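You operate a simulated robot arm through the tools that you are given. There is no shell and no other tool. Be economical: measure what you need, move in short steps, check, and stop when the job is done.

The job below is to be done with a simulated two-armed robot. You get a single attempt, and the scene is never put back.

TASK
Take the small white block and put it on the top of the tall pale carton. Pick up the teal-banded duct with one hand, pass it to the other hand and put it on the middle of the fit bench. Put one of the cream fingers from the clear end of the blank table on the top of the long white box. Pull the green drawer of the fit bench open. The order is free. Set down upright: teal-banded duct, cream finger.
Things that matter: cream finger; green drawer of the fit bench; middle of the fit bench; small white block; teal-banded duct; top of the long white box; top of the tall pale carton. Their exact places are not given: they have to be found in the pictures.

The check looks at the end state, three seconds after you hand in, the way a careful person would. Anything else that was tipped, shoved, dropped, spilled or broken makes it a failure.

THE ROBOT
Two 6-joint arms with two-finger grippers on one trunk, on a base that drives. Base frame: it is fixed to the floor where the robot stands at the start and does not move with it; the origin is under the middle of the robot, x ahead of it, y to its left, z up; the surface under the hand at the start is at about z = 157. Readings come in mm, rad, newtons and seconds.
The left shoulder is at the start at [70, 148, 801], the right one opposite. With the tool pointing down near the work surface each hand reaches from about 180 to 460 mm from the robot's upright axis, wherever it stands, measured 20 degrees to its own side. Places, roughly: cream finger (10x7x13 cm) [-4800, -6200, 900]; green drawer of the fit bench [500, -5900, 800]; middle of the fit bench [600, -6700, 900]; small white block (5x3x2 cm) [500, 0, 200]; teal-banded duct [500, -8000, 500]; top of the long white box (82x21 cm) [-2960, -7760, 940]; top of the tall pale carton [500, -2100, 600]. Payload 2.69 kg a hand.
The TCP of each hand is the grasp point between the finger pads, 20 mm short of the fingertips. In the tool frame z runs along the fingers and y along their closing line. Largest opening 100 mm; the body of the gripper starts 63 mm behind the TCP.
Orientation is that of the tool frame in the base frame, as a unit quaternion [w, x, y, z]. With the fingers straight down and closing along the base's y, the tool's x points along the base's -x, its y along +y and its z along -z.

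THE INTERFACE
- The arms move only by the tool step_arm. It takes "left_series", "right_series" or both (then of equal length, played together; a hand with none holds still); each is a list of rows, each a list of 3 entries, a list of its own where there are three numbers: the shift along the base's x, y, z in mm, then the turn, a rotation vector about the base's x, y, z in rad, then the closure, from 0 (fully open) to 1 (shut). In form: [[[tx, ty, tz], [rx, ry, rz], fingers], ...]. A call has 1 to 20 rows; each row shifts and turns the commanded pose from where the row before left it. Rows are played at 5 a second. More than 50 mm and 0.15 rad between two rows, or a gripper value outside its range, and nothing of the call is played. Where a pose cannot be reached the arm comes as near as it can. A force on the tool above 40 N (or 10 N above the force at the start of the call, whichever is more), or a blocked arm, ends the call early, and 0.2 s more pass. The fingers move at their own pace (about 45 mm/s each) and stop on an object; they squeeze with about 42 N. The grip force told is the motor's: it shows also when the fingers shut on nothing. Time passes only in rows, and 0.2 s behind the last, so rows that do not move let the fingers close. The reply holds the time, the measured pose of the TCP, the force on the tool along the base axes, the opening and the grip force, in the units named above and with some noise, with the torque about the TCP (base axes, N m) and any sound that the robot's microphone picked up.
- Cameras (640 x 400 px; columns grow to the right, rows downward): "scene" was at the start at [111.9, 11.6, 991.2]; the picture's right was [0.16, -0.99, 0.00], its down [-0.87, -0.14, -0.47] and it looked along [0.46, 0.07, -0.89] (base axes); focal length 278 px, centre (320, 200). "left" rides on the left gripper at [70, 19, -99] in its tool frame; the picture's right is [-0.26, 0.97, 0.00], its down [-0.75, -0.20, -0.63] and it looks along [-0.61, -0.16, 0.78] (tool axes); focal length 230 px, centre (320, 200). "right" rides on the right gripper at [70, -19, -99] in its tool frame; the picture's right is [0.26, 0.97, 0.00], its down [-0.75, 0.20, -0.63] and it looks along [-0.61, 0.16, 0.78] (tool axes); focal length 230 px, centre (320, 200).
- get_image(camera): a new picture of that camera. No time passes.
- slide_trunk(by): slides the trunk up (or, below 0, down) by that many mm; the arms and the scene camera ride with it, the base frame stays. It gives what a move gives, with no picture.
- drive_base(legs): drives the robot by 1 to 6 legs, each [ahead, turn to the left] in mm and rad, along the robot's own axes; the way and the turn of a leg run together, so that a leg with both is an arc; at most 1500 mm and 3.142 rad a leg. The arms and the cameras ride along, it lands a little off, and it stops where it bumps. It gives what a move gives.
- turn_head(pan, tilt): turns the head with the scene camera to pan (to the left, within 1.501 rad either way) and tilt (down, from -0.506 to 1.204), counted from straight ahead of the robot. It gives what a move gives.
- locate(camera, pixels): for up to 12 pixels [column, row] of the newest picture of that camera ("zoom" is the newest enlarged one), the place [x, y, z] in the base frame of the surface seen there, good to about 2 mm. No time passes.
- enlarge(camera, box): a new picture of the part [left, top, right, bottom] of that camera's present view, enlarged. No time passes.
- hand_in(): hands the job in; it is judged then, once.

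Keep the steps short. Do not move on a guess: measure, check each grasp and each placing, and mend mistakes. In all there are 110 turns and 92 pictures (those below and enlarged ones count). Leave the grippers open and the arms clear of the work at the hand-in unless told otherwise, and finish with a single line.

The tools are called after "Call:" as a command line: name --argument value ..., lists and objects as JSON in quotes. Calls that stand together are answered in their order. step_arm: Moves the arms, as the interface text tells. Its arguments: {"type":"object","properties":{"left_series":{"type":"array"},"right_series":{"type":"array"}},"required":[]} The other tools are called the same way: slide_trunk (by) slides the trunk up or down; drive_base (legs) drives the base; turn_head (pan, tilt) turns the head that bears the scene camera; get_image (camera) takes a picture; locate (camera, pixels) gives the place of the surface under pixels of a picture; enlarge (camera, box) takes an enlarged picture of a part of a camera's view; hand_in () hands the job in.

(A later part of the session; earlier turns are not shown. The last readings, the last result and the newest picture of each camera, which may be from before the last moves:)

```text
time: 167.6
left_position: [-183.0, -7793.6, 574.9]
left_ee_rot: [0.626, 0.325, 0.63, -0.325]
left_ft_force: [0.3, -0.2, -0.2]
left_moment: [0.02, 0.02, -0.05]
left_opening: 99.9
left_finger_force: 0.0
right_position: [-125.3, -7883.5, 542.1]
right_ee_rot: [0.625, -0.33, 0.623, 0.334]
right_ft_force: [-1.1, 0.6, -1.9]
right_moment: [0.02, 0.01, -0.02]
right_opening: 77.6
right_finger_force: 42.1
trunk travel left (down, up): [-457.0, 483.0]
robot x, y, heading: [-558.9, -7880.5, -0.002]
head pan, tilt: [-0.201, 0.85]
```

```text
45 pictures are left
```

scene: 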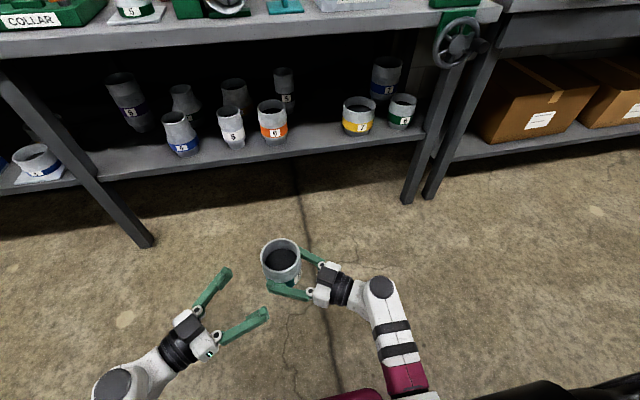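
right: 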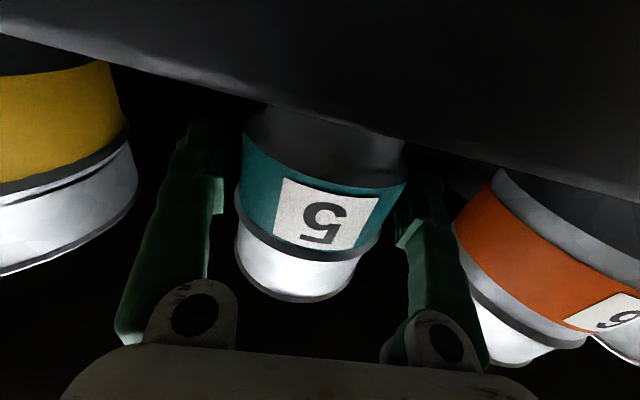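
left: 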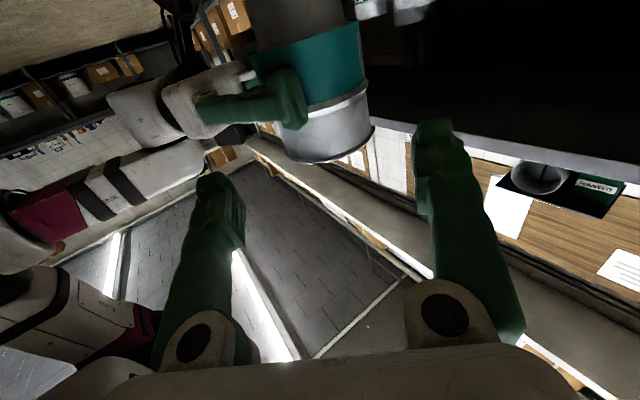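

A clean standoff. I'll measure the duct rim for exact centring.

Call:
locate --camera "scene" --pixels '[[262, 259], [299, 256], [280, 240], [281, 277], [281, 260], [265, 312], [228, 272], [263, 310], [270, 285]]'

```text
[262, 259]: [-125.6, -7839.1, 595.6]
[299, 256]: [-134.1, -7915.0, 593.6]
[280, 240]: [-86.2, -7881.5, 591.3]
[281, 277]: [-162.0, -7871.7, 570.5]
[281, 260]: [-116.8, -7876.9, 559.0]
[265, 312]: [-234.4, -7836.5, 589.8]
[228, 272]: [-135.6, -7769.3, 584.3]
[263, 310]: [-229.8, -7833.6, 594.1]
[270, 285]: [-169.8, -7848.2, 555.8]
```

The duct centre is (-126,-7878) and the left hand is aligned within 2 mm laterally. I'll advance 100 mm along its pointing direction.

Call:
step_arm --left_series '[[[14, -21, 0], [0, 0, 0], 0], [[14, -21, 0], [0, 0, 0], 0], [[14, -21, 0], [0, 0, 0], 0], [[14, -20, 0], [0, 0, 0], 0], [[0, 0, 0], [0, 0, 0], 0]]'

Call:
enlarge --camera "scene" --box '[180, 200, 380, 340]'

```text
time: 168.8
left_position: [-127.5, -7875.9, 575.8]
left_ee_rot: [0.626, 0.326, 0.63, -0.325]
left_ft_force: [-0.6, 1.2, 0.6]
left_moment: [0.0, 0.02, 0.01]
left_opening: 100.0
left_finger_force: 0.1
right_position: [-124.2, -7882.1, 541.0]
right_ee_rot: [0.625, -0.33, 0.623, 0.335]
right_ft_force: [0.0, -0.5, -1.6]
right_moment: [-0.05, 0.01, -0.02]
right_opening: 77.2
right_finger_force: 42.0
trunk travel left (down, up): [-457.0, 483.0]
robot x, y, heading: [-555.0, -7881.2, -0.005]
head pan, tilt: [-0.201, 0.85]
```

```text
2.86 times, centred on (280, 270) of scene
```

zoom: 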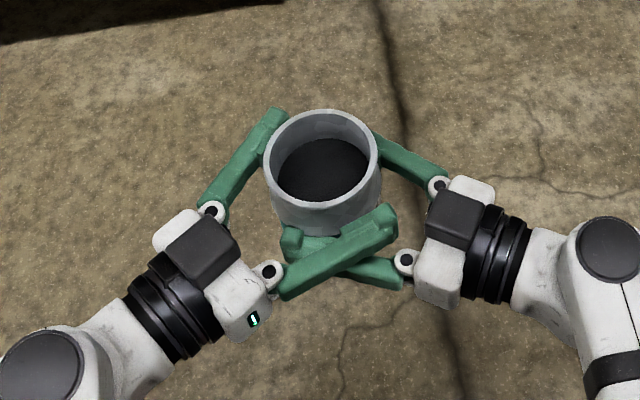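

The left fingers surround the duct above the right ones. I'll close the left hand and watch the forces.

Call:
step_arm --left_series '[[[0, 0, 0], [0, 0, 0], 0.1], [[0, 0, 0], [0, 0, 0], 0.2], [[0, 0, 0], [0, 0, 0], 0.26], [[0, 0, 0], [0, 0, 0], 0.4], [[0, 0, 0], [0, 0, 0], 0.5], [[0, 0, 0], [0, 0, 0], 0.5]]'

```text
time: 170.1
left_position: [-124.9, -7875.3, 574.1]
left_ee_rot: [0.628, 0.323, 0.632, -0.319]
left_ft_force: [2.3, 1.2, 0.2]
left_moment: [-0.07, -0.16, 0.04]
left_opening: 81.1
left_finger_force: 33.8
right_position: [-126.9, -7884.2, 541.9]
right_ee_rot: [0.624, -0.331, 0.623, 0.336]
right_ft_force: [-2.4, -0.9, -0.6]
right_moment: [0.08, 0.06, -0.03]
right_opening: 77.3
right_finger_force: 41.5
trunk travel left (down, up): [-457.0, 483.0]
robot x, y, heading: [-554.9, -7881.8, -0.003]
head pan, tilt: [-0.201, 0.85]
stopped in row 6 (left hand): the force on the tool passed its limit at 40 N (the readings are from after the stop); the commanded pose is now the measured one
```

Left has contact (81 mm, 34 N). I'll let it settle and grip, then release the right.

Call:
step_arm --left_series '[[[0, 0, 0], [0, 0, 0], 0.5], [[0, 0, 0], [0, 0, 0], 0.5]]'

```text
time: 170.7
left_position: [-124.8, -7874.9, 573.4]
left_ee_rot: [0.627, 0.324, 0.632, -0.319]
left_ft_force: [4.1, 2.1, -1.1]
left_moment: [0.19, -0.35, -0.04]
left_opening: 80.9
left_finger_force: 42.1
right_position: [-126.0, -7883.5, 541.7]
right_ee_rot: [0.625, -0.33, 0.623, 0.335]
right_ft_force: [-4.8, -0.9, 2.1]
right_moment: [-0.1, 0.22, 0.14]
right_opening: 77.3
right_finger_force: 42.0
trunk travel left (down, up): [-457.0, 483.0]
robot x, y, heading: [-554.4, -7881.2, -0.01]
head pan, tilt: [-0.201, 0.85]
```

Both hands hold it firmly. I'll open the right hand and check that the left keeps hold.

Call:
step_arm --right_series '[[[0, 0, 0], [0, 0, 0], 0.1], [[0, 0, 0], [0, 0, 0], 0], [[0, 0, 0], [0, 0, 0], 0], [[0, 0, 0], [0, 0, 0], 0]]' --left_series '[[[0, 0, 0], [0, 0, 0], 0.5], [[0, 0, 0], [0, 0, 0], 0.5], [[0, 0, 0], [0, 0, 0], 0.5], [[0, 0, 0], [0, 0, 0], 0.5]]'

Call:
enlarge --camera "scene" --box '[180, 200, 380, 340]'

```text
time: 171.7
left_position: [-125.2, -7875.7, 574.3]
left_ee_rot: [0.628, 0.323, 0.632, -0.32]
left_ft_force: [-0.5, -1.3, 0.4]
left_moment: [0.0, 0.01, -0.02]
left_opening: 80.8
left_finger_force: 41.6
right_position: [-124.8, -7884.0, 541.7]
right_ee_rot: [0.625, -0.331, 0.623, 0.335]
right_ft_force: [0.0, -0.4, -0.2]
right_moment: [0.01, -0.05, 0.0]
right_opening: 99.9
right_finger_force: 0.1
trunk travel left (down, up): [-457.0, 483.0]
robot x, y, heading: [-556.0, -7883.6, -0.007]
head pan, tilt: [-0.201, 0.85]
```

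```text
2.86 times, centred on (280, 270) of scene
```

zoom: 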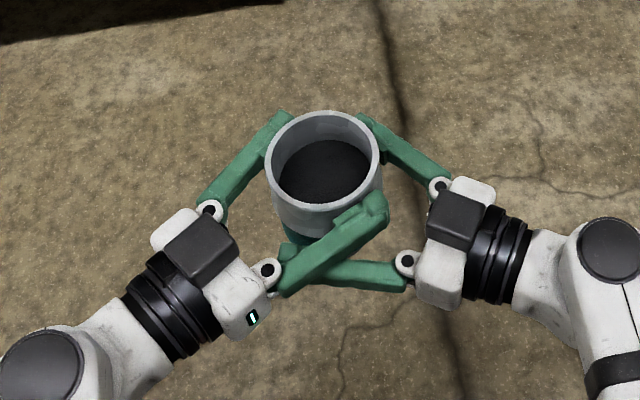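

The left hand holds the duct. I'll retract the right hand straight back along its pointing direction.

Call:
step_arm --right_series '[[[-14, -21, 0], [0, 0, 0], 0], [[-14, -21, 0], [0, 0, 0], 0], [[-14, -21, 0], [0, 0, 0], 0], [[-14, -21, 0], [0, 0, 0], 0], [[-14, -21, 0], [0, 0, 0], 0], [[0, -10, 0], [0, 0, 0], 0], [[0, 0, 0], [0, 0, 0], 0]]'

```text
time: 173.3
left_position: [-125.1, -7876.5, 574.0]
left_ee_rot: [0.628, 0.323, 0.631, -0.321]
left_ft_force: [0.3, 0.2, -0.7]
left_moment: [0.0, -0.01, 0.01]
left_opening: 80.8
left_finger_force: 41.9
right_position: [-193.9, -7998.9, 541.8]
right_ee_rot: [0.625, -0.33, 0.623, 0.334]
right_ft_force: [0.6, 0.4, -0.2]
right_moment: [0.04, 0.02, -0.02]
right_opening: 100.0
right_finger_force: 0.0
trunk travel left (down, up): [-457.0, 483.0]
robot x, y, heading: [-557.1, -7884.9, -0.007]
head pan, tilt: [-0.201, 0.85]
```

Now I'll swing both hands back to straight ahead, each on its own side.

Call:
step_arm --left_series '[[[21, 19, 0], [0, 0, 0.135], 0.5], [[17, 22, 0], [0, 0, 0.135], 0.5], [[15, 25, 0], [0, 0, 0.135], 0.5], [[11, 27, 0], [0, 0, 0.135], 0.5], [[7, 28, 0], [0, 0, 0.135], 0.5], [[3, 29, 0], [0, 0, 0.135], 0.5], [[-1, 30, 0], [0, 0, 0.135], 0.5], [[0, 0, 0], [0, 0, 0], 0.5]]' --right_series '[[[21, -19, 0], [0, 0, -0.138], 0], [[17, -22, 0], [0, 0, -0.138], 0], [[15, -25, 0], [0, 0, -0.138], 0], [[11, -27, 0], [0, 0, -0.138], 0], [[7, -28, 0], [0, 0, -0.138], 0], [[3, -29, 0], [0, 0, -0.138], 0], [[-1, -30, 0], [0, 0, -0.138], 0], [[0, 0, 0], [0, 0, 0], 0]]'

```text
time: 175.1
left_position: [-52.0, -7679.8, 571.7]
left_ee_rot: [0.704, 0.023, 0.709, 0.018]
left_ft_force: [0.3, -0.8, -0.1]
left_moment: [0.02, -0.02, -0.02]
left_opening: 80.2
left_finger_force: 41.7
right_position: [-122.9, -8179.2, 545.4]
right_ee_rot: [0.707, -0.002, 0.708, 0.005]
right_ft_force: [0.5, 0.3, 0.6]
right_moment: [0.0, 0.02, 0.02]
right_opening: 99.9
right_finger_force: 0.0
right hand out of reach, approached as far as the arm can: row 7
trunk travel left (down, up): [-457.0, 483.0]
robot x, y, heading: [-557.8, -7879.4, -0.007]
head pan, tilt: [-0.201, 0.85]
```

Now I'll fold the right hand back to pointing down, near the body, and level the left roll by -0.05.

Call:
step_arm --right_series '[[[-18, 2, -6], [0, 0.143, 0], 0], [[-18, 2, -6], [0, 0.143, 0], 0], [[-18, 2, -6], [0, 0.143, 0], 0], [[-18, 2, -6], [0, 0.143, 0], 0], [[-18, 2, -6], [0, 0.143, 0], 0], [[-18, 2, -6], [0, 0.143, 0], 0], [[-18, 2, -6], [0, 0.143, 0], 0], [[-18, 2, 0], [0, 0.143, 0], 0], [[-18, 2, 0], [0, 0.143, 0], 0], [[-18, 2, 0], [0, 0.143, 0], 0], [[-18, 2, 0], [0, 0.143, 0], 0], [[0, 0, 0], [0, 0, 0], 0]]' --left_series '[[[0, 0, 0], [-0.05, 0, 0], 0.5], [[0, 0, 0], [0, 0, 0], 0.5], [[0, 0, 0], [0, 0, 0], 0.5], [[0, 0, 0], [0, 0, 0], 0.5], [[0, 0, 0], [0, 0, 0], 0.5], [[0, 0, 0], [0, 0, 0], 0.5], [[0, 0, 0], [0, 0, 0], 0.5], [[0, 0, 0], [0, 0, 0], 0.5], [[0, 0, 0], [0, 0, 0], 0.5], [[0, 0, 0], [0, 0, 0], 0.5], [[0, 0, 0], [0, 0, 0], 0.5], [[0, 0, 0], [0, 0, 0], 0.5]]'

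Call:
get_image --camera "scene"

```text
time: 177.7
left_position: [-52.1, -7678.7, 572.0]
left_ee_rot: [0.704, 0.005, 0.711, 0.001]
left_ft_force: [0.2, 0.2, -0.2]
left_moment: [0.03, 0.01, 0.03]
left_opening: 80.4
left_finger_force: 42.0
right_position: [-323.3, -8155.9, 485.2]
right_ee_rot: [0.001, 0.001, 1.0, 0.006]
right_ft_force: [-0.2, 0.2, -0.7]
right_moment: [-0.01, 0.01, -0.03]
right_opening: 100.1
right_finger_force: 0.1
right hand out of reach, approached as far as the arm can: row 11
trunk travel left (down, up): [-457.0, 483.0]
robot x, y, heading: [-559.3, -7881.1, -0.007]
head pan, tilt: [-0.201, 0.85]
```

```text
42 pictures are left
```

scene: 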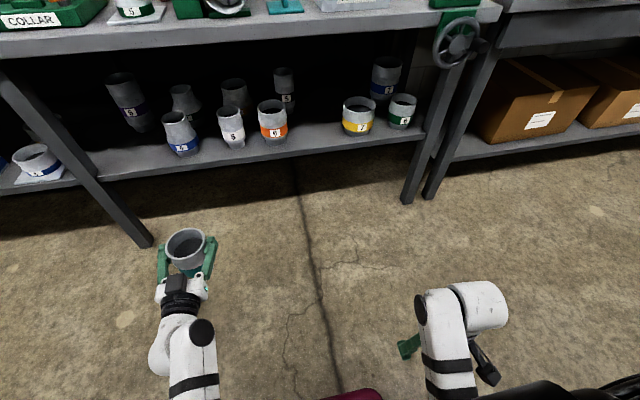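

The right hand is folded. I'll raise the trunk 440 mm and drive 990 mm back along the bench to the middle of the fit bench.

Call:
slide_trunk --by 440

Call:
drive_base --legs '[[-150, 0], [0, 1.575], [1000, 0], [0, -1.568]]'

Call:
turn_head --pan 0.1 --tilt 0.5

Call:
get_image --camera "scene"

```text
refused: 440 is not a number from -400 to 400
```

```text
time: 191.5
left_position: [-206.2, -6680.7, 571.9]
left_ee_rot: [0.703, 0.002, 0.711, 0.005]
left_ft_force: [-0.2, 0.9, 0.7]
left_moment: [-0.01, 0.0, 0.01]
left_opening: 79.5
left_finger_force: 41.4
right_position: [-472.1, -7159.7, 484.7]
right_ee_rot: [0.002, -0.004, 1.0, 0.006]
right_ft_force: [0.0, 0.3, 1.3]
right_moment: [-0.01, 0.0, -0.02]
right_opening: 100.0
right_finger_force: 0.1
trunk travel left (down, up): [-457.0, 483.0]
robot x, y, heading: [-708.3, -6889.2, 0.004]
head pan, tilt: [-0.201, 0.85]
```

```text
time: 192.3
left_position: [-205.7, -6680.3, 571.6]
left_ee_rot: [0.703, 0.004, 0.711, 0.005]
left_ft_force: [0.4, 0.9, 0.2]
left_moment: [0.01, 0.0, 0.0]
left_opening: 79.4
left_finger_force: 42.0
right_position: [-472.0, -7160.0, 485.7]
right_ee_rot: [0.003, -0.002, 1.0, 0.006]
right_ft_force: [-0.4, 0.5, 0.4]
right_moment: [0.0, -0.01, 0.0]
right_opening: 100.2
right_finger_force: 0.1
trunk travel left (down, up): [-457.0, 483.0]
robot x, y, heading: [-708.2, -6887.1, 0.004]
head pan, tilt: [0.099, 0.499]
```

```text
41 pictures are left
```

scene: 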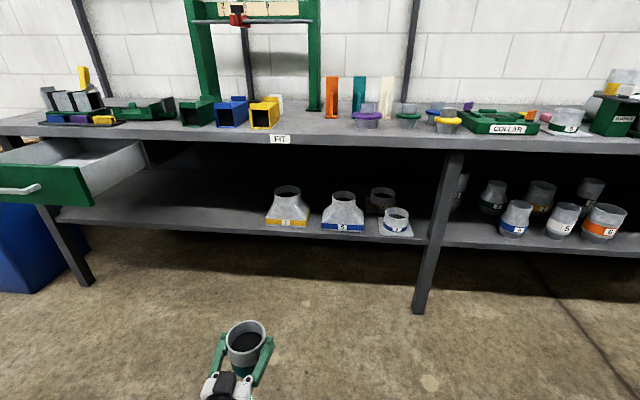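

The trunk step was too large. I'll raise 400 mm and look at the bench top.

Call:
slide_trunk --by 400

Call:
slide_trunk --by 50

Call:
get_image --camera "scene"

```text
time: 196.2
left_position: [-205.3, -6678.6, 970.9]
left_ee_rot: [0.703, 0.003, 0.711, 0.005]
left_ft_force: [-0.3, 0.7, -2.4]
left_moment: [0.0, 0.02, -0.01]
left_opening: 79.3
left_finger_force: 41.8
right_position: [-471.4, -7159.2, 885.9]
right_ee_rot: [0.003, -0.003, 1.0, 0.005]
right_ft_force: [-0.3, 0.1, 0.3]
right_moment: [0.0, 0.0, 0.02]
right_opening: 99.9
right_finger_force: 0.0
trunk travel left (down, up): [-857.0, 83.0]
robot x, y, heading: [-706.8, -6888.1, 0.007]
head pan, tilt: [0.099, 0.499]
```

```text
time: 197.1
left_position: [-206.4, -6680.0, 1020.8]
left_ee_rot: [0.704, 0.003, 0.71, 0.005]
left_ft_force: [0.0, 0.1, -2.0]
left_moment: [-0.03, 0.01, 0.0]
left_opening: 79.5
left_finger_force: 41.7
right_position: [-471.6, -7159.6, 935.5]
right_ee_rot: [0.003, -0.002, 1.0, 0.006]
right_ft_force: [0.0, -0.2, -0.7]
right_moment: [-0.03, -0.04, -0.01]
right_opening: 100.0
right_finger_force: 0.0
trunk travel left (down, up): [-907.0, 33.0]
robot x, y, heading: [-706.6, -6886.5, 0.005]
head pan, tilt: [0.099, 0.499]
```

```text
40 pictures are left
```

scene: 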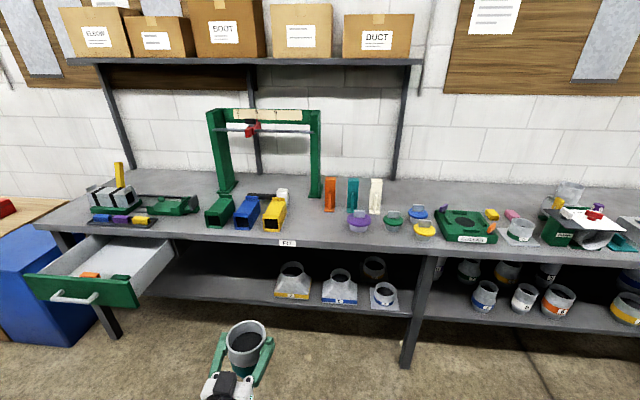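

I'll enlarge around the FIT sign and measure free spots.

Call:
enlarge --camera "scene" --box '[200, 150, 400, 260]'

Call:
locate --camera "scene" --pixels '[[287, 243], [310, 222], [300, 205], [275, 225], [330, 208], [358, 225], [315, 195], [250, 190], [45, 220], [420, 180], [630, 250], [393, 230]]'

```text
3.20 times, centred on (300, 205) of scene
```

zoom: 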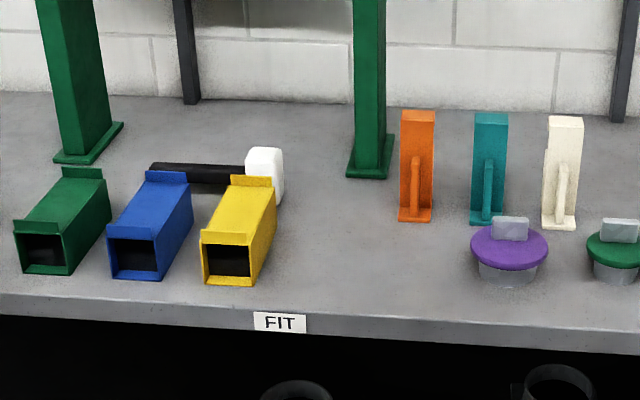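

```text
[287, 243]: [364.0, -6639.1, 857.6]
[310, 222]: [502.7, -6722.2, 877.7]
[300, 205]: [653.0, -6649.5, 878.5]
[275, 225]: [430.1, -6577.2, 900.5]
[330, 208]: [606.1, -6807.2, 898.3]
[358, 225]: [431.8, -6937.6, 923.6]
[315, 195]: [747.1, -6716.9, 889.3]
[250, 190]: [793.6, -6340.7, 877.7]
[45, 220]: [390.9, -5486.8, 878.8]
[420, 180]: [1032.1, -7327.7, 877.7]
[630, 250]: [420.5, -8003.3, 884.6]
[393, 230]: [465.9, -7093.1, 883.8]
```

The bench top is at z≈878. I'll measure the edges of the objects round the free spot.

Call:
locate --camera "zoom" --pixels '[[399, 218], [402, 120], [256, 280], [276, 200], [282, 170], [348, 175], [389, 170], [472, 245], [430, 222], [330, 230], [330, 190]]'

```text
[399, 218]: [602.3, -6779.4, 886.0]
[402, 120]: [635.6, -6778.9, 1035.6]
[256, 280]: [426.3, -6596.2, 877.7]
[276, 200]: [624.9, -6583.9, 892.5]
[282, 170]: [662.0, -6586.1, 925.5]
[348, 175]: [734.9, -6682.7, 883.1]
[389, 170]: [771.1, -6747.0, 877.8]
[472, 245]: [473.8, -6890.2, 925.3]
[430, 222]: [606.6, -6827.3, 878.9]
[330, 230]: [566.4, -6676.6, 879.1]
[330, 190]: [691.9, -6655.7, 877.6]
```

The free corridor runs in y from -6779 to -6600, so the target is (590,-6690). I'll drive ahead in two parts with a small turn.

Call:
drive_base --legs '[[0, -0.012], [600, 0]]'

Call:
get_image --camera "scene"

```text
time: 200.8
left_position: [394.5, -6691.4, 1022.3]
left_ee_rot: [0.704, 0.008, 0.71, 0.001]
left_ft_force: [0.1, -0.4, -2.1]
left_moment: [0.01, 0.05, -0.03]
left_opening: 79.1
left_finger_force: 42.1
right_position: [123.3, -7167.2, 936.2]
right_ee_rot: [0.004, 0.004, 1.0, 0.005]
right_ft_force: [0.4, 0.6, -0.6]
right_moment: [-0.01, 0.04, 0.0]
right_opening: 99.8
right_finger_force: 0.1
trunk travel left (down, up): [-907.0, 33.0]
robot x, y, heading: [-106.5, -6894.8, -0.01]
head pan, tilt: [0.099, 0.499]
```

```text
38 pictures are left
```

scene: 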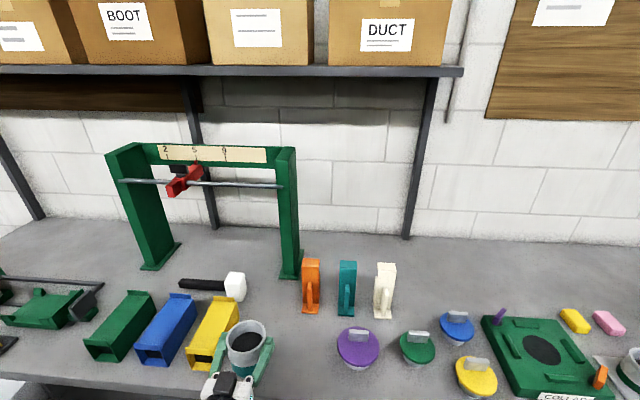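

The way is clear on both sides. I'll drive the last 195 mm.

Call:
drive_base --legs '[[195, 0.008]]'

Call:
get_image --camera "scene"

```text
time: 202.4
left_position: [588.6, -6687.2, 1023.3]
left_ee_rot: [0.704, 0.005, 0.71, 0.005]
left_ft_force: [0.3, 0.4, -1.5]
left_moment: [0.0, 0.01, 0.0]
left_opening: 79.0
left_finger_force: 41.7
right_position: [321.1, -7166.2, 936.2]
right_ee_rot: [0.004, 0.0, 1.0, 0.006]
right_ft_force: [-1.1, -0.2, 0.3]
right_moment: [0.02, -0.03, 0.03]
right_opening: 99.8
right_finger_force: 0.0
trunk travel left (down, up): [-907.0, 33.0]
robot x, y, heading: [89.4, -6893.0, 0.003]
head pan, tilt: [0.099, 0.499]
```

```text
37 pictures are left
```

scene: 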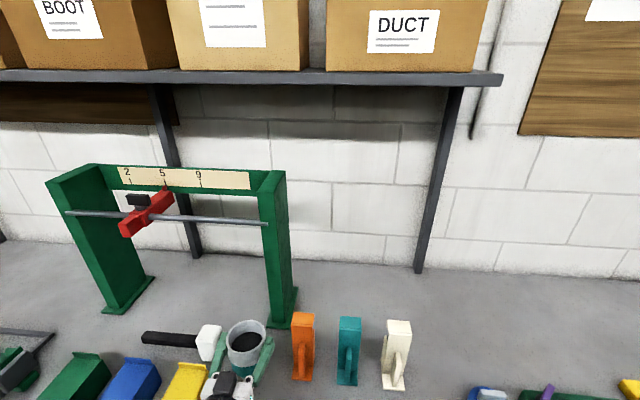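

I'll tilt the head down to see the duct and its surroundings better.

Call:
turn_head --pan 0.3 --tilt 0.85

Call:
enlarge --camera "scene" --box '[200, 100, 460, 280]'

```text
time: 203.2
left_position: [592.7, -6687.0, 1020.5]
left_ee_rot: [0.703, 0.006, 0.711, 0.003]
left_ft_force: [-0.5, 0.2, -2.2]
left_moment: [0.01, 0.0, 0.0]
left_opening: 78.9
left_finger_force: 42.0
right_position: [324.7, -7166.8, 935.4]
right_ee_rot: [0.002, -0.001, 1.0, 0.006]
right_ft_force: [0.1, 0.5, 0.1]
right_moment: [0.0, 0.0, -0.02]
right_opening: 100.0
right_finger_force: 0.1
trunk travel left (down, up): [-907.0, 33.0]
robot x, y, heading: [90.7, -6897.9, 0.001]
head pan, tilt: [0.3, 0.85]
```

```text
2.22 times, centred on (330, 190) of scene
```

zoom: 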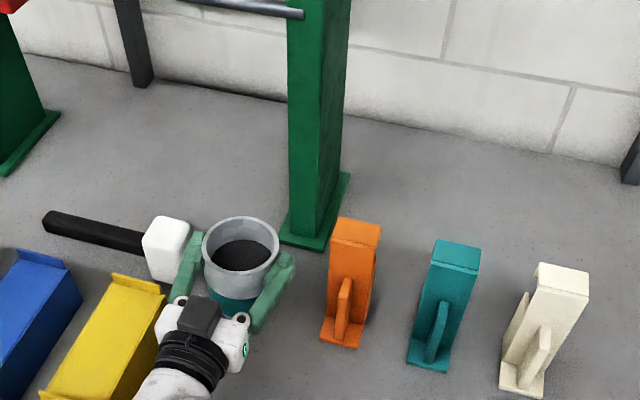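

Call:
locate --camera "zoom" --pixels '[[204, 245], [277, 250], [241, 218], [238, 272], [190, 235], [189, 250], [282, 240], [328, 250], [292, 262], [270, 320]]'

```text
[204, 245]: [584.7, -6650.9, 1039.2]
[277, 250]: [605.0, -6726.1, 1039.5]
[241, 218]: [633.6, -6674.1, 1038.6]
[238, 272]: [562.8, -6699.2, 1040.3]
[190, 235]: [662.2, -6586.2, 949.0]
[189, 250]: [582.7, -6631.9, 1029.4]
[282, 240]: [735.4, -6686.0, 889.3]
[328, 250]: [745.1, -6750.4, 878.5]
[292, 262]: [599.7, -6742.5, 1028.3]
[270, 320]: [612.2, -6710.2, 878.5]
```

The rim is level at z≈1039, so the duct's bottom is at ≈924 and the bench at 878. I'll lower the trunk 43 mm.

Call:
slide_trunk --by -43

Call:
enlarge --camera "scene" --box '[200, 100, 460, 280]'

Call:
locate --camera "zoom" --pixels '[[204, 245], [277, 250], [241, 220], [238, 274]]'

```text
time: 204.1
left_position: [590.8, -6688.6, 978.5]
left_ee_rot: [0.703, 0.006, 0.711, 0.004]
left_ft_force: [-0.2, -0.8, -1.9]
left_moment: [0.0, 0.02, 0.0]
left_opening: 79.3
left_finger_force: 42.0
right_position: [324.6, -7166.6, 892.4]
right_ee_rot: [0.003, -0.001, 1.0, 0.006]
right_ft_force: [-0.3, 0.1, 0.5]
right_moment: [-0.02, 0.0, 0.02]
right_opening: 100.1
right_finger_force: 0.0
trunk travel left (down, up): [-864.0, 76.0]
robot x, y, heading: [89.4, -6896.0, -0.003]
head pan, tilt: [0.3, 0.85]
```

```text
2.22 times, centred on (330, 190) of scene
```

zoom: 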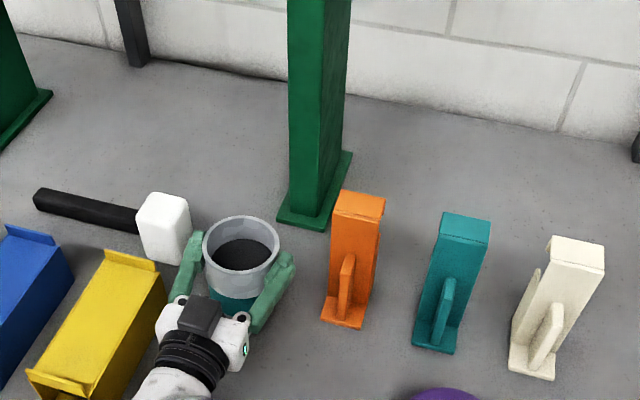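

```text
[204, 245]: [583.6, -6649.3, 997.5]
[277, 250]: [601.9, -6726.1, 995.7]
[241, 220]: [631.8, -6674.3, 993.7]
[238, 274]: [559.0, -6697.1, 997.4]
```

The rim is at ≈996, so about 2–3 mm remain. I'll lower in 2 mm steps by arm, watching the force.

Call:
step_arm --left_series '[[[0, 0, -2], [0, 0, 0], 0.5], [[0, 0, -1], [0, 0, 0], 0.5], [[0, 0, 0], [0, 0, 0], 0.5]]'

```text
time: 204.9
left_position: [592.1, -6688.5, 977.6]
left_ee_rot: [0.705, 0.006, 0.71, 0.004]
left_ft_force: [2.4, -0.5, 9.0]
left_moment: [0.25, 0.94, -0.1]
left_opening: 79.0
left_finger_force: 42.2
right_position: [323.3, -7167.8, 892.7]
right_ee_rot: [0.003, -0.001, 1.0, 0.006]
right_ft_force: [0.4, 0.2, -0.3]
right_moment: [0.03, 0.01, -0.03]
right_opening: 100.0
right_finger_force: 0.1
trunk travel left (down, up): [-864.0, 76.0]
robot x, y, heading: [87.2, -6892.1, -0.006]
head pan, tilt: [0.3, 0.85]
```

Contact is made (9 N up). I'll raise 1 mm to relieve the press and open slowly.

Call:
step_arm --left_series '[[[0, 0, 1], [0, 0, 0], 0.5], [[0, 0, 0], [0, 0, 0], 0.15], [[0, 0, 0], [0, 0, 0], 0.05], [[0, 0, 0], [0, 0, 0], 0], [[0, 0, 0], [0, 0, 0], 0]]'

Call:
enlarge --camera "scene" --box '[200, 100, 460, 280]'

Call:
locate --camera "zoom" --pixels '[[204, 247], [277, 252], [241, 221], [238, 275]]'

```text
time: 206.1
left_position: [590.7, -6689.2, 977.6]
left_ee_rot: [0.704, 0.007, 0.711, 0.003]
left_ft_force: [4.6, 0.6, 7.2]
left_moment: [0.15, 0.42, -0.12]
left_opening: 99.8
left_finger_force: 0.1
right_position: [323.9, -7167.7, 891.8]
right_ee_rot: [0.002, -0.001, 1.0, 0.007]
right_ft_force: [-0.2, -0.5, -0.2]
right_moment: [-0.05, 0.0, -0.01]
right_opening: 100.2
right_finger_force: 0.1
trunk travel left (down, up): [-864.0, 76.0]
robot x, y, heading: [87.8, -6891.1, -0.001]
head pan, tilt: [0.3, 0.85]
```

```text
2.22 times, centred on (330, 190) of scene
```

zoom: 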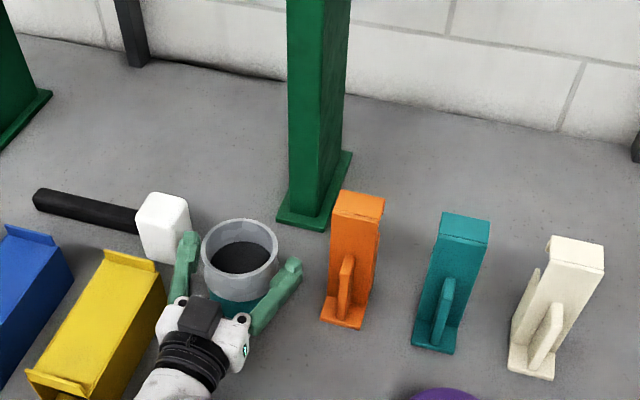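

```text
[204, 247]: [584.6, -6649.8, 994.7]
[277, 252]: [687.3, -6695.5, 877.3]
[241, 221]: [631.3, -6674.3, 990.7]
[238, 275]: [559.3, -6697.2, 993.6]
```

The duct stands free with its rim at ≈993 all round. The hand itself still feels 7 N, probably its underside on the bench. I'll raise it 8 mm and recheck.

Call:
step_arm --left_series '[[[0, 0, 4], [0, 0, 0], 0], [[0, 0, 4], [0, 0, 0], 0], [[0, 0, 0], [0, 0, 0], 0]]'

```text
time: 206.9
left_position: [590.7, -6685.9, 983.9]
left_ee_rot: [0.702, 0.008, 0.712, 0.008]
left_ft_force: [0.7, -0.6, 1.0]
left_moment: [0.0, 0.03, 0.02]
left_opening: 99.9
left_finger_force: 0.0
right_position: [323.8, -7166.3, 892.8]
right_ee_rot: [0.003, 0.0, 1.0, 0.007]
right_ft_force: [0.4, 0.2, -0.1]
right_moment: [0.01, 0.0, 0.01]
right_opening: 100.0
right_finger_force: 0.1
trunk travel left (down, up): [-864.0, 76.0]
robot x, y, heading: [90.3, -6895.6, 0.0]
head pan, tilt: [0.3, 0.85]
```

The force is gone. I'll back out straight.

Call:
drive_base --legs '[[-120, 0], [-500, 0]]'

Call:
turn_head --pan 0.2 --tilt 0.45

Call:
enlarge --camera "scene" --box '[200, 130, 440, 290]'

```text
time: 210.7
left_position: [-30.5, -6685.8, 984.4]
left_ee_rot: [0.703, 0.01, 0.711, 0.006]
left_ft_force: [0.4, 0.4, 0.0]
left_moment: [0.01, 0.0, 0.0]
left_opening: 100.2
left_finger_force: 0.0
right_position: [-298.0, -7167.6, 893.1]
right_ee_rot: [0.001, -0.001, 1.0, 0.006]
right_ft_force: [0.4, 0.2, -0.9]
right_moment: [0.0, 0.0, 0.02]
right_opening: 100.2
right_finger_force: 0.2
trunk travel left (down, up): [-864.0, 76.0]
robot x, y, heading: [-534.1, -6893.7, 0.001]
head pan, tilt: [0.3, 0.85]
```

```text
time: 211.5
left_position: [-31.1, -6684.7, 984.7]
left_ee_rot: [0.704, 0.009, 0.711, 0.006]
left_ft_force: [0.3, 0.1, -0.1]
left_moment: [0.02, 0.03, 0.0]
left_opening: 100.1
left_finger_force: 0.1
right_position: [-299.3, -7166.2, 893.5]
right_ee_rot: [0.003, 0.0, 1.0, 0.006]
right_ft_force: [-0.1, 0.5, 0.3]
right_moment: [-0.01, 0.02, -0.01]
right_opening: 100.3
right_finger_force: 0.1
trunk travel left (down, up): [-864.0, 76.0]
robot x, y, heading: [-533.4, -6895.2, 0.001]
head pan, tilt: [0.201, 0.45]
```

```text
2.50 times, centred on (320, 210) of scene
```

zoom: 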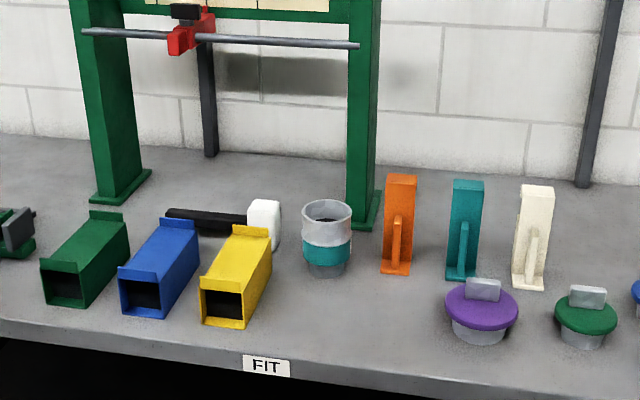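

The duct stands upright at the middle. Next are the cream fingers at about (-4800,-6200). I'll turn round and look towards them.

Call:
drive_base --legs '[[0, 3.14]]'

Call:
turn_head --pan 0.0 --tilt 0.2

Call:
get_image --camera "scene"

```text
time: 219.2
left_position: [-1039.5, -7093.1, 984.2]
left_ee_rot: [-0.001, 0.71, -0.016, -0.704]
left_ft_force: [-0.7, 0.1, -0.5]
left_moment: [-0.01, 0.04, 0.02]
left_opening: 100.2
left_finger_force: 0.1
right_position: [-760.0, -6616.7, 892.3]
right_ee_rot: [0.006, 1.0, -0.01, -0.002]
right_ft_force: [-0.4, -0.1, 0.4]
right_moment: [0.0, 0.01, -0.01]
right_opening: 100.1
right_finger_force: 0.1
trunk travel left (down, up): [-864.0, 76.0]
robot x, y, heading: [-530.4, -6895.6, 3.116]
head pan, tilt: [0.201, 0.45]
```

```text
time: 220.0
left_position: [-1038.3, -7092.9, 986.2]
left_ee_rot: [0.0, 0.711, -0.018, -0.703]
left_ft_force: [1.0, 0.5, 0.2]
left_moment: [-0.02, -0.01, -0.01]
left_opening: 100.0
left_finger_force: 0.0
right_position: [-762.5, -6615.9, 893.1]
right_ee_rot: [0.006, 1.0, -0.009, -0.002]
right_ft_force: [0.7, -0.7, 0.6]
right_moment: [-0.02, -0.01, 0.0]
right_opening: 100.2
right_finger_force: 0.0
trunk travel left (down, up): [-864.0, 76.0]
robot x, y, heading: [-530.9, -6895.8, 3.122]
head pan, tilt: [0.0, 0.201]
```

```text
32 pictures are left
```

scene: 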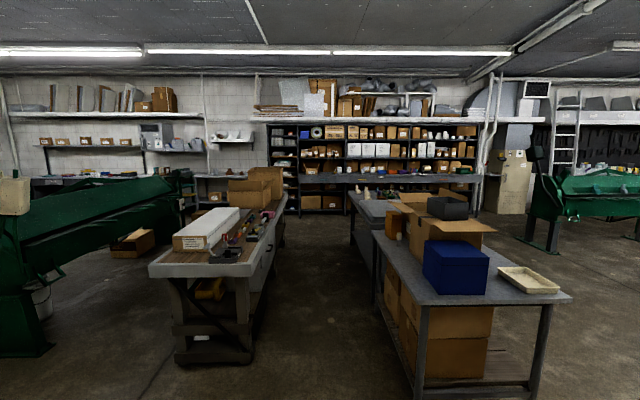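

I see the long white box at (205,232) and small cream things near (365,190) on a grey table. I'll enlarge and measure.

Call:
enlarge --camera "scene" --box '[330, 165, 450, 245]'

Call:
locate --camera "zoom" --pixels '[[190, 140], [255, 145], [340, 150], [120, 150], [150, 200], [260, 190], [300, 250], [240, 330], [125, 230], [120, 330]]'

Call:
locate --camera "scene" --pixels '[[175, 242], [200, 240], [235, 210], [150, 272], [250, 272], [270, 220], [245, 240], [420, 300], [415, 395], [320, 350], [285, 235], [255, 350]]'

```text
5.00 times, centred on (390, 205) of scene
```

zoom: 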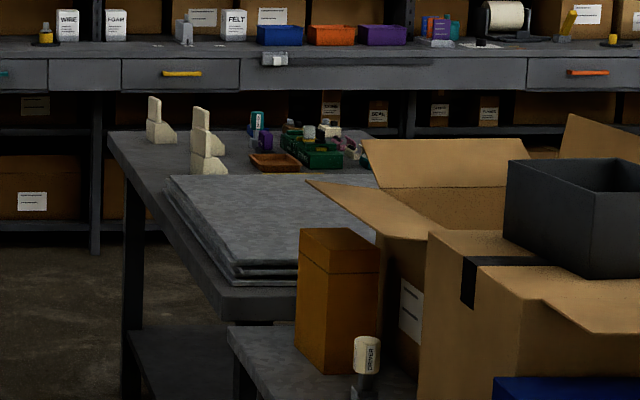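

```text
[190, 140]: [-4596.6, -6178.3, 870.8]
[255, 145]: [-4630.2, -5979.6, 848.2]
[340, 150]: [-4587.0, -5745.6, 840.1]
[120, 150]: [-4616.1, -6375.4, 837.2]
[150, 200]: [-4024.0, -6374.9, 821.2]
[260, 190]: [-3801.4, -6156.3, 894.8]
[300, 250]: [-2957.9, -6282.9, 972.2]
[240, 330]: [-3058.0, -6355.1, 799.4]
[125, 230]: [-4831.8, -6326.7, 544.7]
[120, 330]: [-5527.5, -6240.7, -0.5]
```

```text
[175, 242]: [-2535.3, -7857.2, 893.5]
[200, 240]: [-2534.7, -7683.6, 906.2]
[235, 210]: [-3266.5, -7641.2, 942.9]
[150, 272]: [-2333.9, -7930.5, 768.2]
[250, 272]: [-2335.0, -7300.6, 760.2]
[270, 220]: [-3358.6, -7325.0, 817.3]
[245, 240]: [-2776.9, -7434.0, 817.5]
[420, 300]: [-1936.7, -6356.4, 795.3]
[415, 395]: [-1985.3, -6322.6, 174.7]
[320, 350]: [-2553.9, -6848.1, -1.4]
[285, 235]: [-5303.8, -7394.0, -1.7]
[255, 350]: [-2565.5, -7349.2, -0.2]
```

Three cream fingers stand near the table's corridor-side edge, at about x≈-4600, y≈-6330 and -6180. I'll drive along the corridor at y≈-6955 and turn to face the table.

Call:
drive_base --legs '[[0, 0.035], [1300, 0], [1300, 0], [1250, 0], [0, -1.585]]'

Call:
turn_head --pan 0.2 --tilt 0.5

Call:
get_image --camera "scene"

```text
time: 242.7
left_position: [-4570.3, -6462.3, 983.6]
left_ee_rot: [0.492, -0.497, 0.509, 0.502]
left_ft_force: [-0.7, 0.6, 0.2]
left_moment: [-0.01, 0.02, -0.04]
left_opening: 99.9
left_finger_force: 0.1
right_position: [-4089.9, -6729.8, 891.8]
right_ee_rot: [-0.002, -0.707, 0.707, 0.006]
right_ft_force: [0.3, -0.4, 0.2]
right_moment: [0.01, -0.04, 0.0]
right_opening: 100.2
right_finger_force: 0.1
trunk travel left (down, up): [-864.0, 76.0]
robot x, y, heading: [-4361.7, -6963.7, 1.575]
head pan, tilt: [0.0, 0.201]
```

```text
time: 243.5
left_position: [-4572.2, -6462.3, 983.0]
left_ee_rot: [0.492, -0.496, 0.51, 0.502]
left_ft_force: [0.4, 0.0, -0.1]
left_moment: [0.01, 0.02, 0.01]
left_opening: 100.4
left_finger_force: 0.0
right_position: [-4088.8, -6728.9, 892.4]
right_ee_rot: [0.003, 0.707, -0.707, -0.006]
right_ft_force: [-0.1, -0.4, 0.5]
right_moment: [0.04, -0.02, -0.01]
right_opening: 100.2
right_finger_force: 0.1
trunk travel left (down, up): [-864.0, 76.0]
robot x, y, heading: [-4364.6, -6964.8, 1.569]
head pan, tilt: [0.201, 0.499]
```

```text
30 pictures are left
```

scene: 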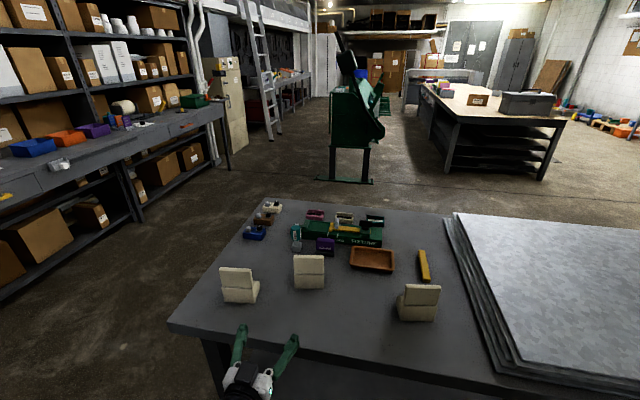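

There they are: at (240,285), (309,272) and (418,302). I'll enlarge and measure.

Call:
enlarge --camera "scene" --box '[190, 225, 350, 325]'

Call:
locate --camera "zoom" --pixels '[[130, 180], [125, 240], [170, 150], [240, 175], [195, 245], [195, 290], [240, 295], [265, 250], [140, 300], [260, 300], [425, 215], [480, 340]]'

Call:
enlarge --camera "left" --box '[120, 0, 520, 250]'

```text
4.00 times, centred on (270, 275) of scene
```

zoom: 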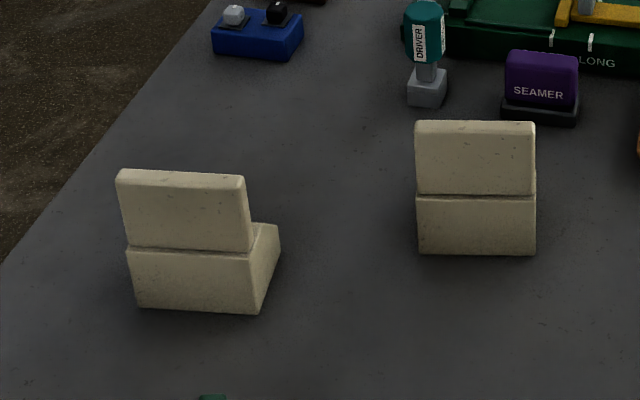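

```text
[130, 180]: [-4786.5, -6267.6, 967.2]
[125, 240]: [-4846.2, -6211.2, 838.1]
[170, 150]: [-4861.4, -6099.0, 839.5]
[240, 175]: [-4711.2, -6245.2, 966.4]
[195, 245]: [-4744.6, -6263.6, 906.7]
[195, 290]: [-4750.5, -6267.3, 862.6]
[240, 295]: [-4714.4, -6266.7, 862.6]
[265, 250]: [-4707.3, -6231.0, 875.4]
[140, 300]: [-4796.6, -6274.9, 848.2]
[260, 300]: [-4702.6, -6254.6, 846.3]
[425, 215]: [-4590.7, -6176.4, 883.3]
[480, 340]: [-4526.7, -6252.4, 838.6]
```

```text
1.60 times, centred on (320, 125) of left
```

zoom: 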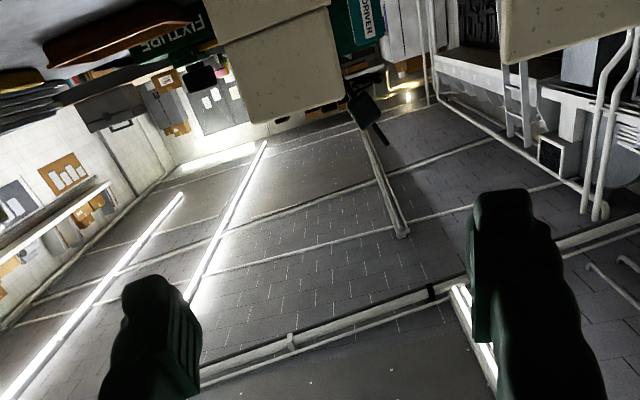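

Each finger is an upright slab about 75 mm wide facing me, with its foot behind; the table is at z≈838 and the tops at ≈967. The middle one (309,272) is almost straight ahead of the left hand. I'll measure it exactly.

Call:
enlarge --camera "scene" --box '[280, 245, 340, 295]'

Call:
locate --camera "zoom" --pixels '[[166, 100], [305, 100], [454, 100], [170, 150], [305, 150], [454, 150], [180, 310], [305, 310], [450, 310], [305, 92], [468, 300], [475, 250]]'

```text
8.00 times, centred on (310, 270) of scene
```

zoom: 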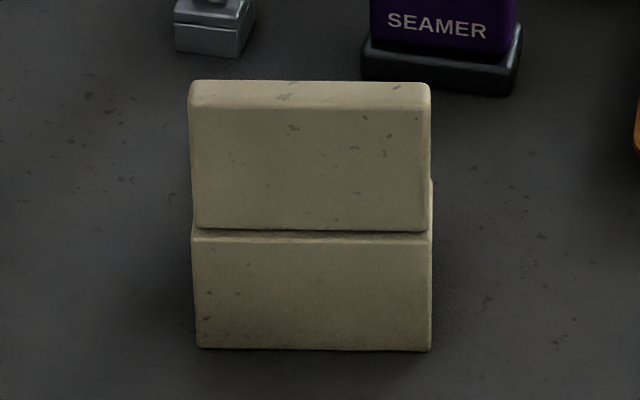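

```text
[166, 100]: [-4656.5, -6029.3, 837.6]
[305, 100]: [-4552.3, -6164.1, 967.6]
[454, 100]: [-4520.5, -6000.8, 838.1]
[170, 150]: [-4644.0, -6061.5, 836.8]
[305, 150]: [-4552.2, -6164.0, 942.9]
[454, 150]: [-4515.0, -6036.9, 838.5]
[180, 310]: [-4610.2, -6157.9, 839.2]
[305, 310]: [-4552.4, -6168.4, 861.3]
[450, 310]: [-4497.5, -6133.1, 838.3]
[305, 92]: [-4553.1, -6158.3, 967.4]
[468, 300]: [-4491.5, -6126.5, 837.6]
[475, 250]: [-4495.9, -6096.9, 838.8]
```

Call:
locate --camera "zoom" --pixels '[[194, 150], [200, 220], [424, 150], [425, 220], [200, 340], [428, 345], [200, 84], [424, 86], [305, 82], [433, 200], [205, 250], [425, 250]]'

Call:
enlarge --camera "left" --box '[220, 0, 380, 100]'

```text
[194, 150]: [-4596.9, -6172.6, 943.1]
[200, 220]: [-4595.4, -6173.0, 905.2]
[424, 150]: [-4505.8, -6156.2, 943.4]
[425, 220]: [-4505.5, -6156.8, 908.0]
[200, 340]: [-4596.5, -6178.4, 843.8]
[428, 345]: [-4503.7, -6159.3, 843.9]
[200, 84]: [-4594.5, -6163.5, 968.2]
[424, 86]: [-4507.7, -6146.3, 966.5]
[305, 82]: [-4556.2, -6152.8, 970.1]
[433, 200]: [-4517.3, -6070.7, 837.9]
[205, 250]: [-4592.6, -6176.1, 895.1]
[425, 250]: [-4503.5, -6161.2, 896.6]
```

```text
4.00 times, centred on (300, 50) of left
```

zoom: 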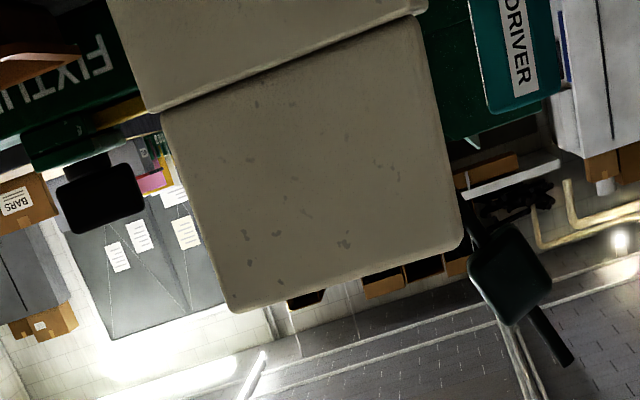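

The slab is about 93 mm wide here, nearly the full opening, but thin. It's better to grip its thickness from the table's end (the -x side), where the left finger (240,285) stands 65 mm from the edge. I'll check the room there.

Call:
locate --camera "scene" --pixels '[[170, 323], [250, 215], [140, 218], [100, 250], [40, 290], [200, 300], [130, 160], [215, 378], [10, 345], [60, 165], [255, 233], [272, 208]]'

Call:
enlarge --camera "scene" --box '[205, 255, 277, 310]'

Call:
locate --camera "zoom" --pixels '[[120, 92], [340, 105], [125, 160], [345, 170], [230, 90], [230, 106], [410, 215], [330, 350], [150, 340], [358, 220], [400, 200], [350, 120]]'

```text
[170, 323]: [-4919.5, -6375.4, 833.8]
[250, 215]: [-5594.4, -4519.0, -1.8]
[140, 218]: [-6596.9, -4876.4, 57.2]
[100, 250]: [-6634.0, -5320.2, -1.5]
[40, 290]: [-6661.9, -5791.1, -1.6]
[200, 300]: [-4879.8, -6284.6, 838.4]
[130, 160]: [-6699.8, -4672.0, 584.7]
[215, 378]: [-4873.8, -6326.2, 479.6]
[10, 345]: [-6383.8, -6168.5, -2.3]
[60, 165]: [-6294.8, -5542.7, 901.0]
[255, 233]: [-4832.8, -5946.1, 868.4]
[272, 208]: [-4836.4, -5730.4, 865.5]
```

```text
7.27 times, centred on (241, 282) of scene
```

zoom: 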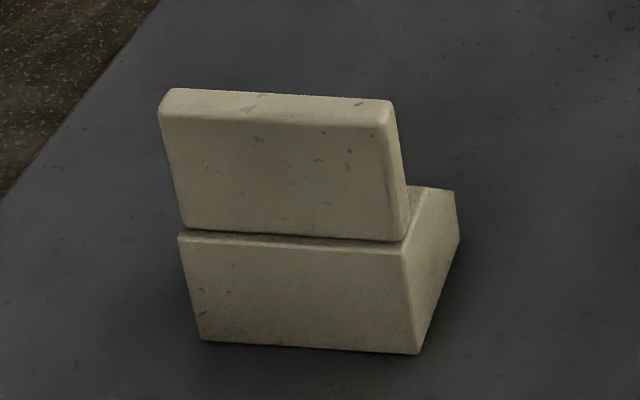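

```text
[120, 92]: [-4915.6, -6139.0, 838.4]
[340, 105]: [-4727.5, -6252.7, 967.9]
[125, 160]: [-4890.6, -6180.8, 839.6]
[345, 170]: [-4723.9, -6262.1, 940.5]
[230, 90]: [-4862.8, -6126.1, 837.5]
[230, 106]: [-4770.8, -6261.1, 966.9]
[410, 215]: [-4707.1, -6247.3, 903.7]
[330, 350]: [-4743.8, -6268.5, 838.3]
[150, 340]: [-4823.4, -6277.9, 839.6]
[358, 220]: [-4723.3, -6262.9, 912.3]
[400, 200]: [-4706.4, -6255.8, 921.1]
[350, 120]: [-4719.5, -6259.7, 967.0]
```

There's plenty of room (1.3 m). I'll drive round to the table's end and face +x.

Call:
drive_base --legs '[[0, 1.57], [1140, 0], [0, -1.57], [510, 0], [0, -1.57]]'

Call:
turn_head --pan 0.2 --tilt 0.5

Call:
get_image --camera "scene"

```text
time: 263.3
left_position: [-4992.7, -6243.3, 982.9]
left_ee_rot: [0.702, 0.002, 0.712, 0.016]
left_ft_force: [-0.2, -0.5, 0.3]
left_moment: [-0.03, 0.0, -0.03]
left_opening: 100.0
left_finger_force: 0.0
right_position: [-5248.9, -6729.2, 892.7]
right_ee_rot: [0.002, -0.011, 1.0, 0.006]
right_ft_force: [-0.1, -0.6, 0.2]
right_moment: [0.01, -0.03, 0.02]
right_opening: 100.0
right_finger_force: 0.0
trunk travel left (down, up): [-864.0, 76.0]
robot x, y, heading: [-5488.2, -6463.4, 0.02]
head pan, tilt: [0.201, 0.499]
```

```text
time: 263.9
left_position: [-4993.8, -6242.6, 983.3]
left_ee_rot: [0.702, 0.002, 0.712, 0.016]
left_ft_force: [-0.6, 0.2, -0.6]
left_moment: [0.02, -0.02, -0.02]
left_opening: 100.0
left_finger_force: 0.1
right_position: [-5248.2, -6730.9, 892.6]
right_ee_rot: [0.003, -0.011, 1.0, 0.007]
right_ft_force: [0.1, -0.4, -0.2]
right_moment: [-0.01, -0.01, -0.01]
right_opening: 99.9
right_finger_force: 0.1
trunk travel left (down, up): [-864.0, 76.0]
robot x, y, heading: [-5488.7, -6464.9, 0.018]
head pan, tilt: [0.201, 0.499]
```

```text
24 pictures are left
```

scene: 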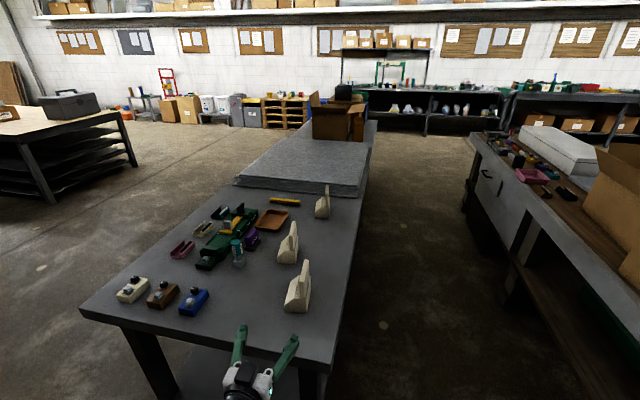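

The nearest cream finger is at (300,288), seen edge-on now. I'll enlarge and measure.

Call:
enlarge --camera "scene" --box '[265, 245, 345, 325]'

Call:
locate --camera "scene" --pixels '[[304, 262], [303, 270], [308, 275], [308, 290], [299, 275], [295, 285], [290, 300], [304, 308], [297, 308], [285, 306], [318, 360], [300, 265]]'

```text
5.00 times, centred on (305, 285) of scene
```

zoom: 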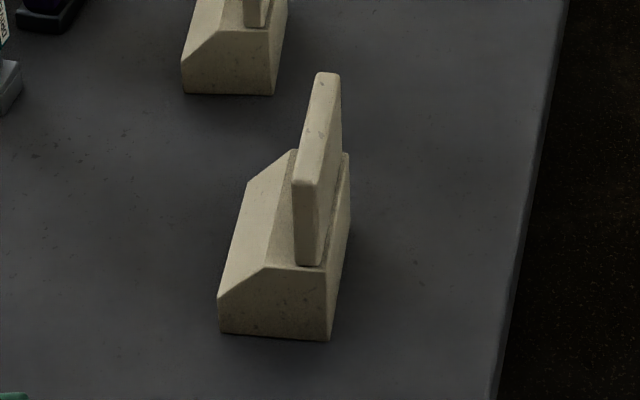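

```text
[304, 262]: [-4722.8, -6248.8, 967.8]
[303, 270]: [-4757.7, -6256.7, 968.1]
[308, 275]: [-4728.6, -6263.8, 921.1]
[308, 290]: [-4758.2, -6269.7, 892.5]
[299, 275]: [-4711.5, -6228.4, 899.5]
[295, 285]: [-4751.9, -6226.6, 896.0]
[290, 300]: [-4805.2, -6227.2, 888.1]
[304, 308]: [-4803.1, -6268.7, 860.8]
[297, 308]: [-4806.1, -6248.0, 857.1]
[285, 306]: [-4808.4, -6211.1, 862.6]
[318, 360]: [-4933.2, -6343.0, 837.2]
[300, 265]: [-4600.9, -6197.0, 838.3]
```

I'll measure the slab's near edge and direction.

Call:
locate --camera "zoom" --pixels '[[297, 178], [315, 182], [306, 182], [320, 80], [336, 80], [305, 220], [298, 230], [316, 230], [325, 200], [338, 120], [275, 310], [312, 258]]'

```text
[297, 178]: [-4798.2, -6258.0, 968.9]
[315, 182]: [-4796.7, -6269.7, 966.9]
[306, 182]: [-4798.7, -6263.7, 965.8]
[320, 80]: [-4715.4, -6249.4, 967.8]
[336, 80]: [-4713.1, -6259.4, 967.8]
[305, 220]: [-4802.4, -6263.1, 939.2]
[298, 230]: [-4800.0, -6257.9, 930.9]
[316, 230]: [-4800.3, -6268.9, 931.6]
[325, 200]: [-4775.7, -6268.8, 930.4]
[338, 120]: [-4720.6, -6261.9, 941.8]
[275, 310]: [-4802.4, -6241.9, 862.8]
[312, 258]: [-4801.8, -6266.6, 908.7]
```

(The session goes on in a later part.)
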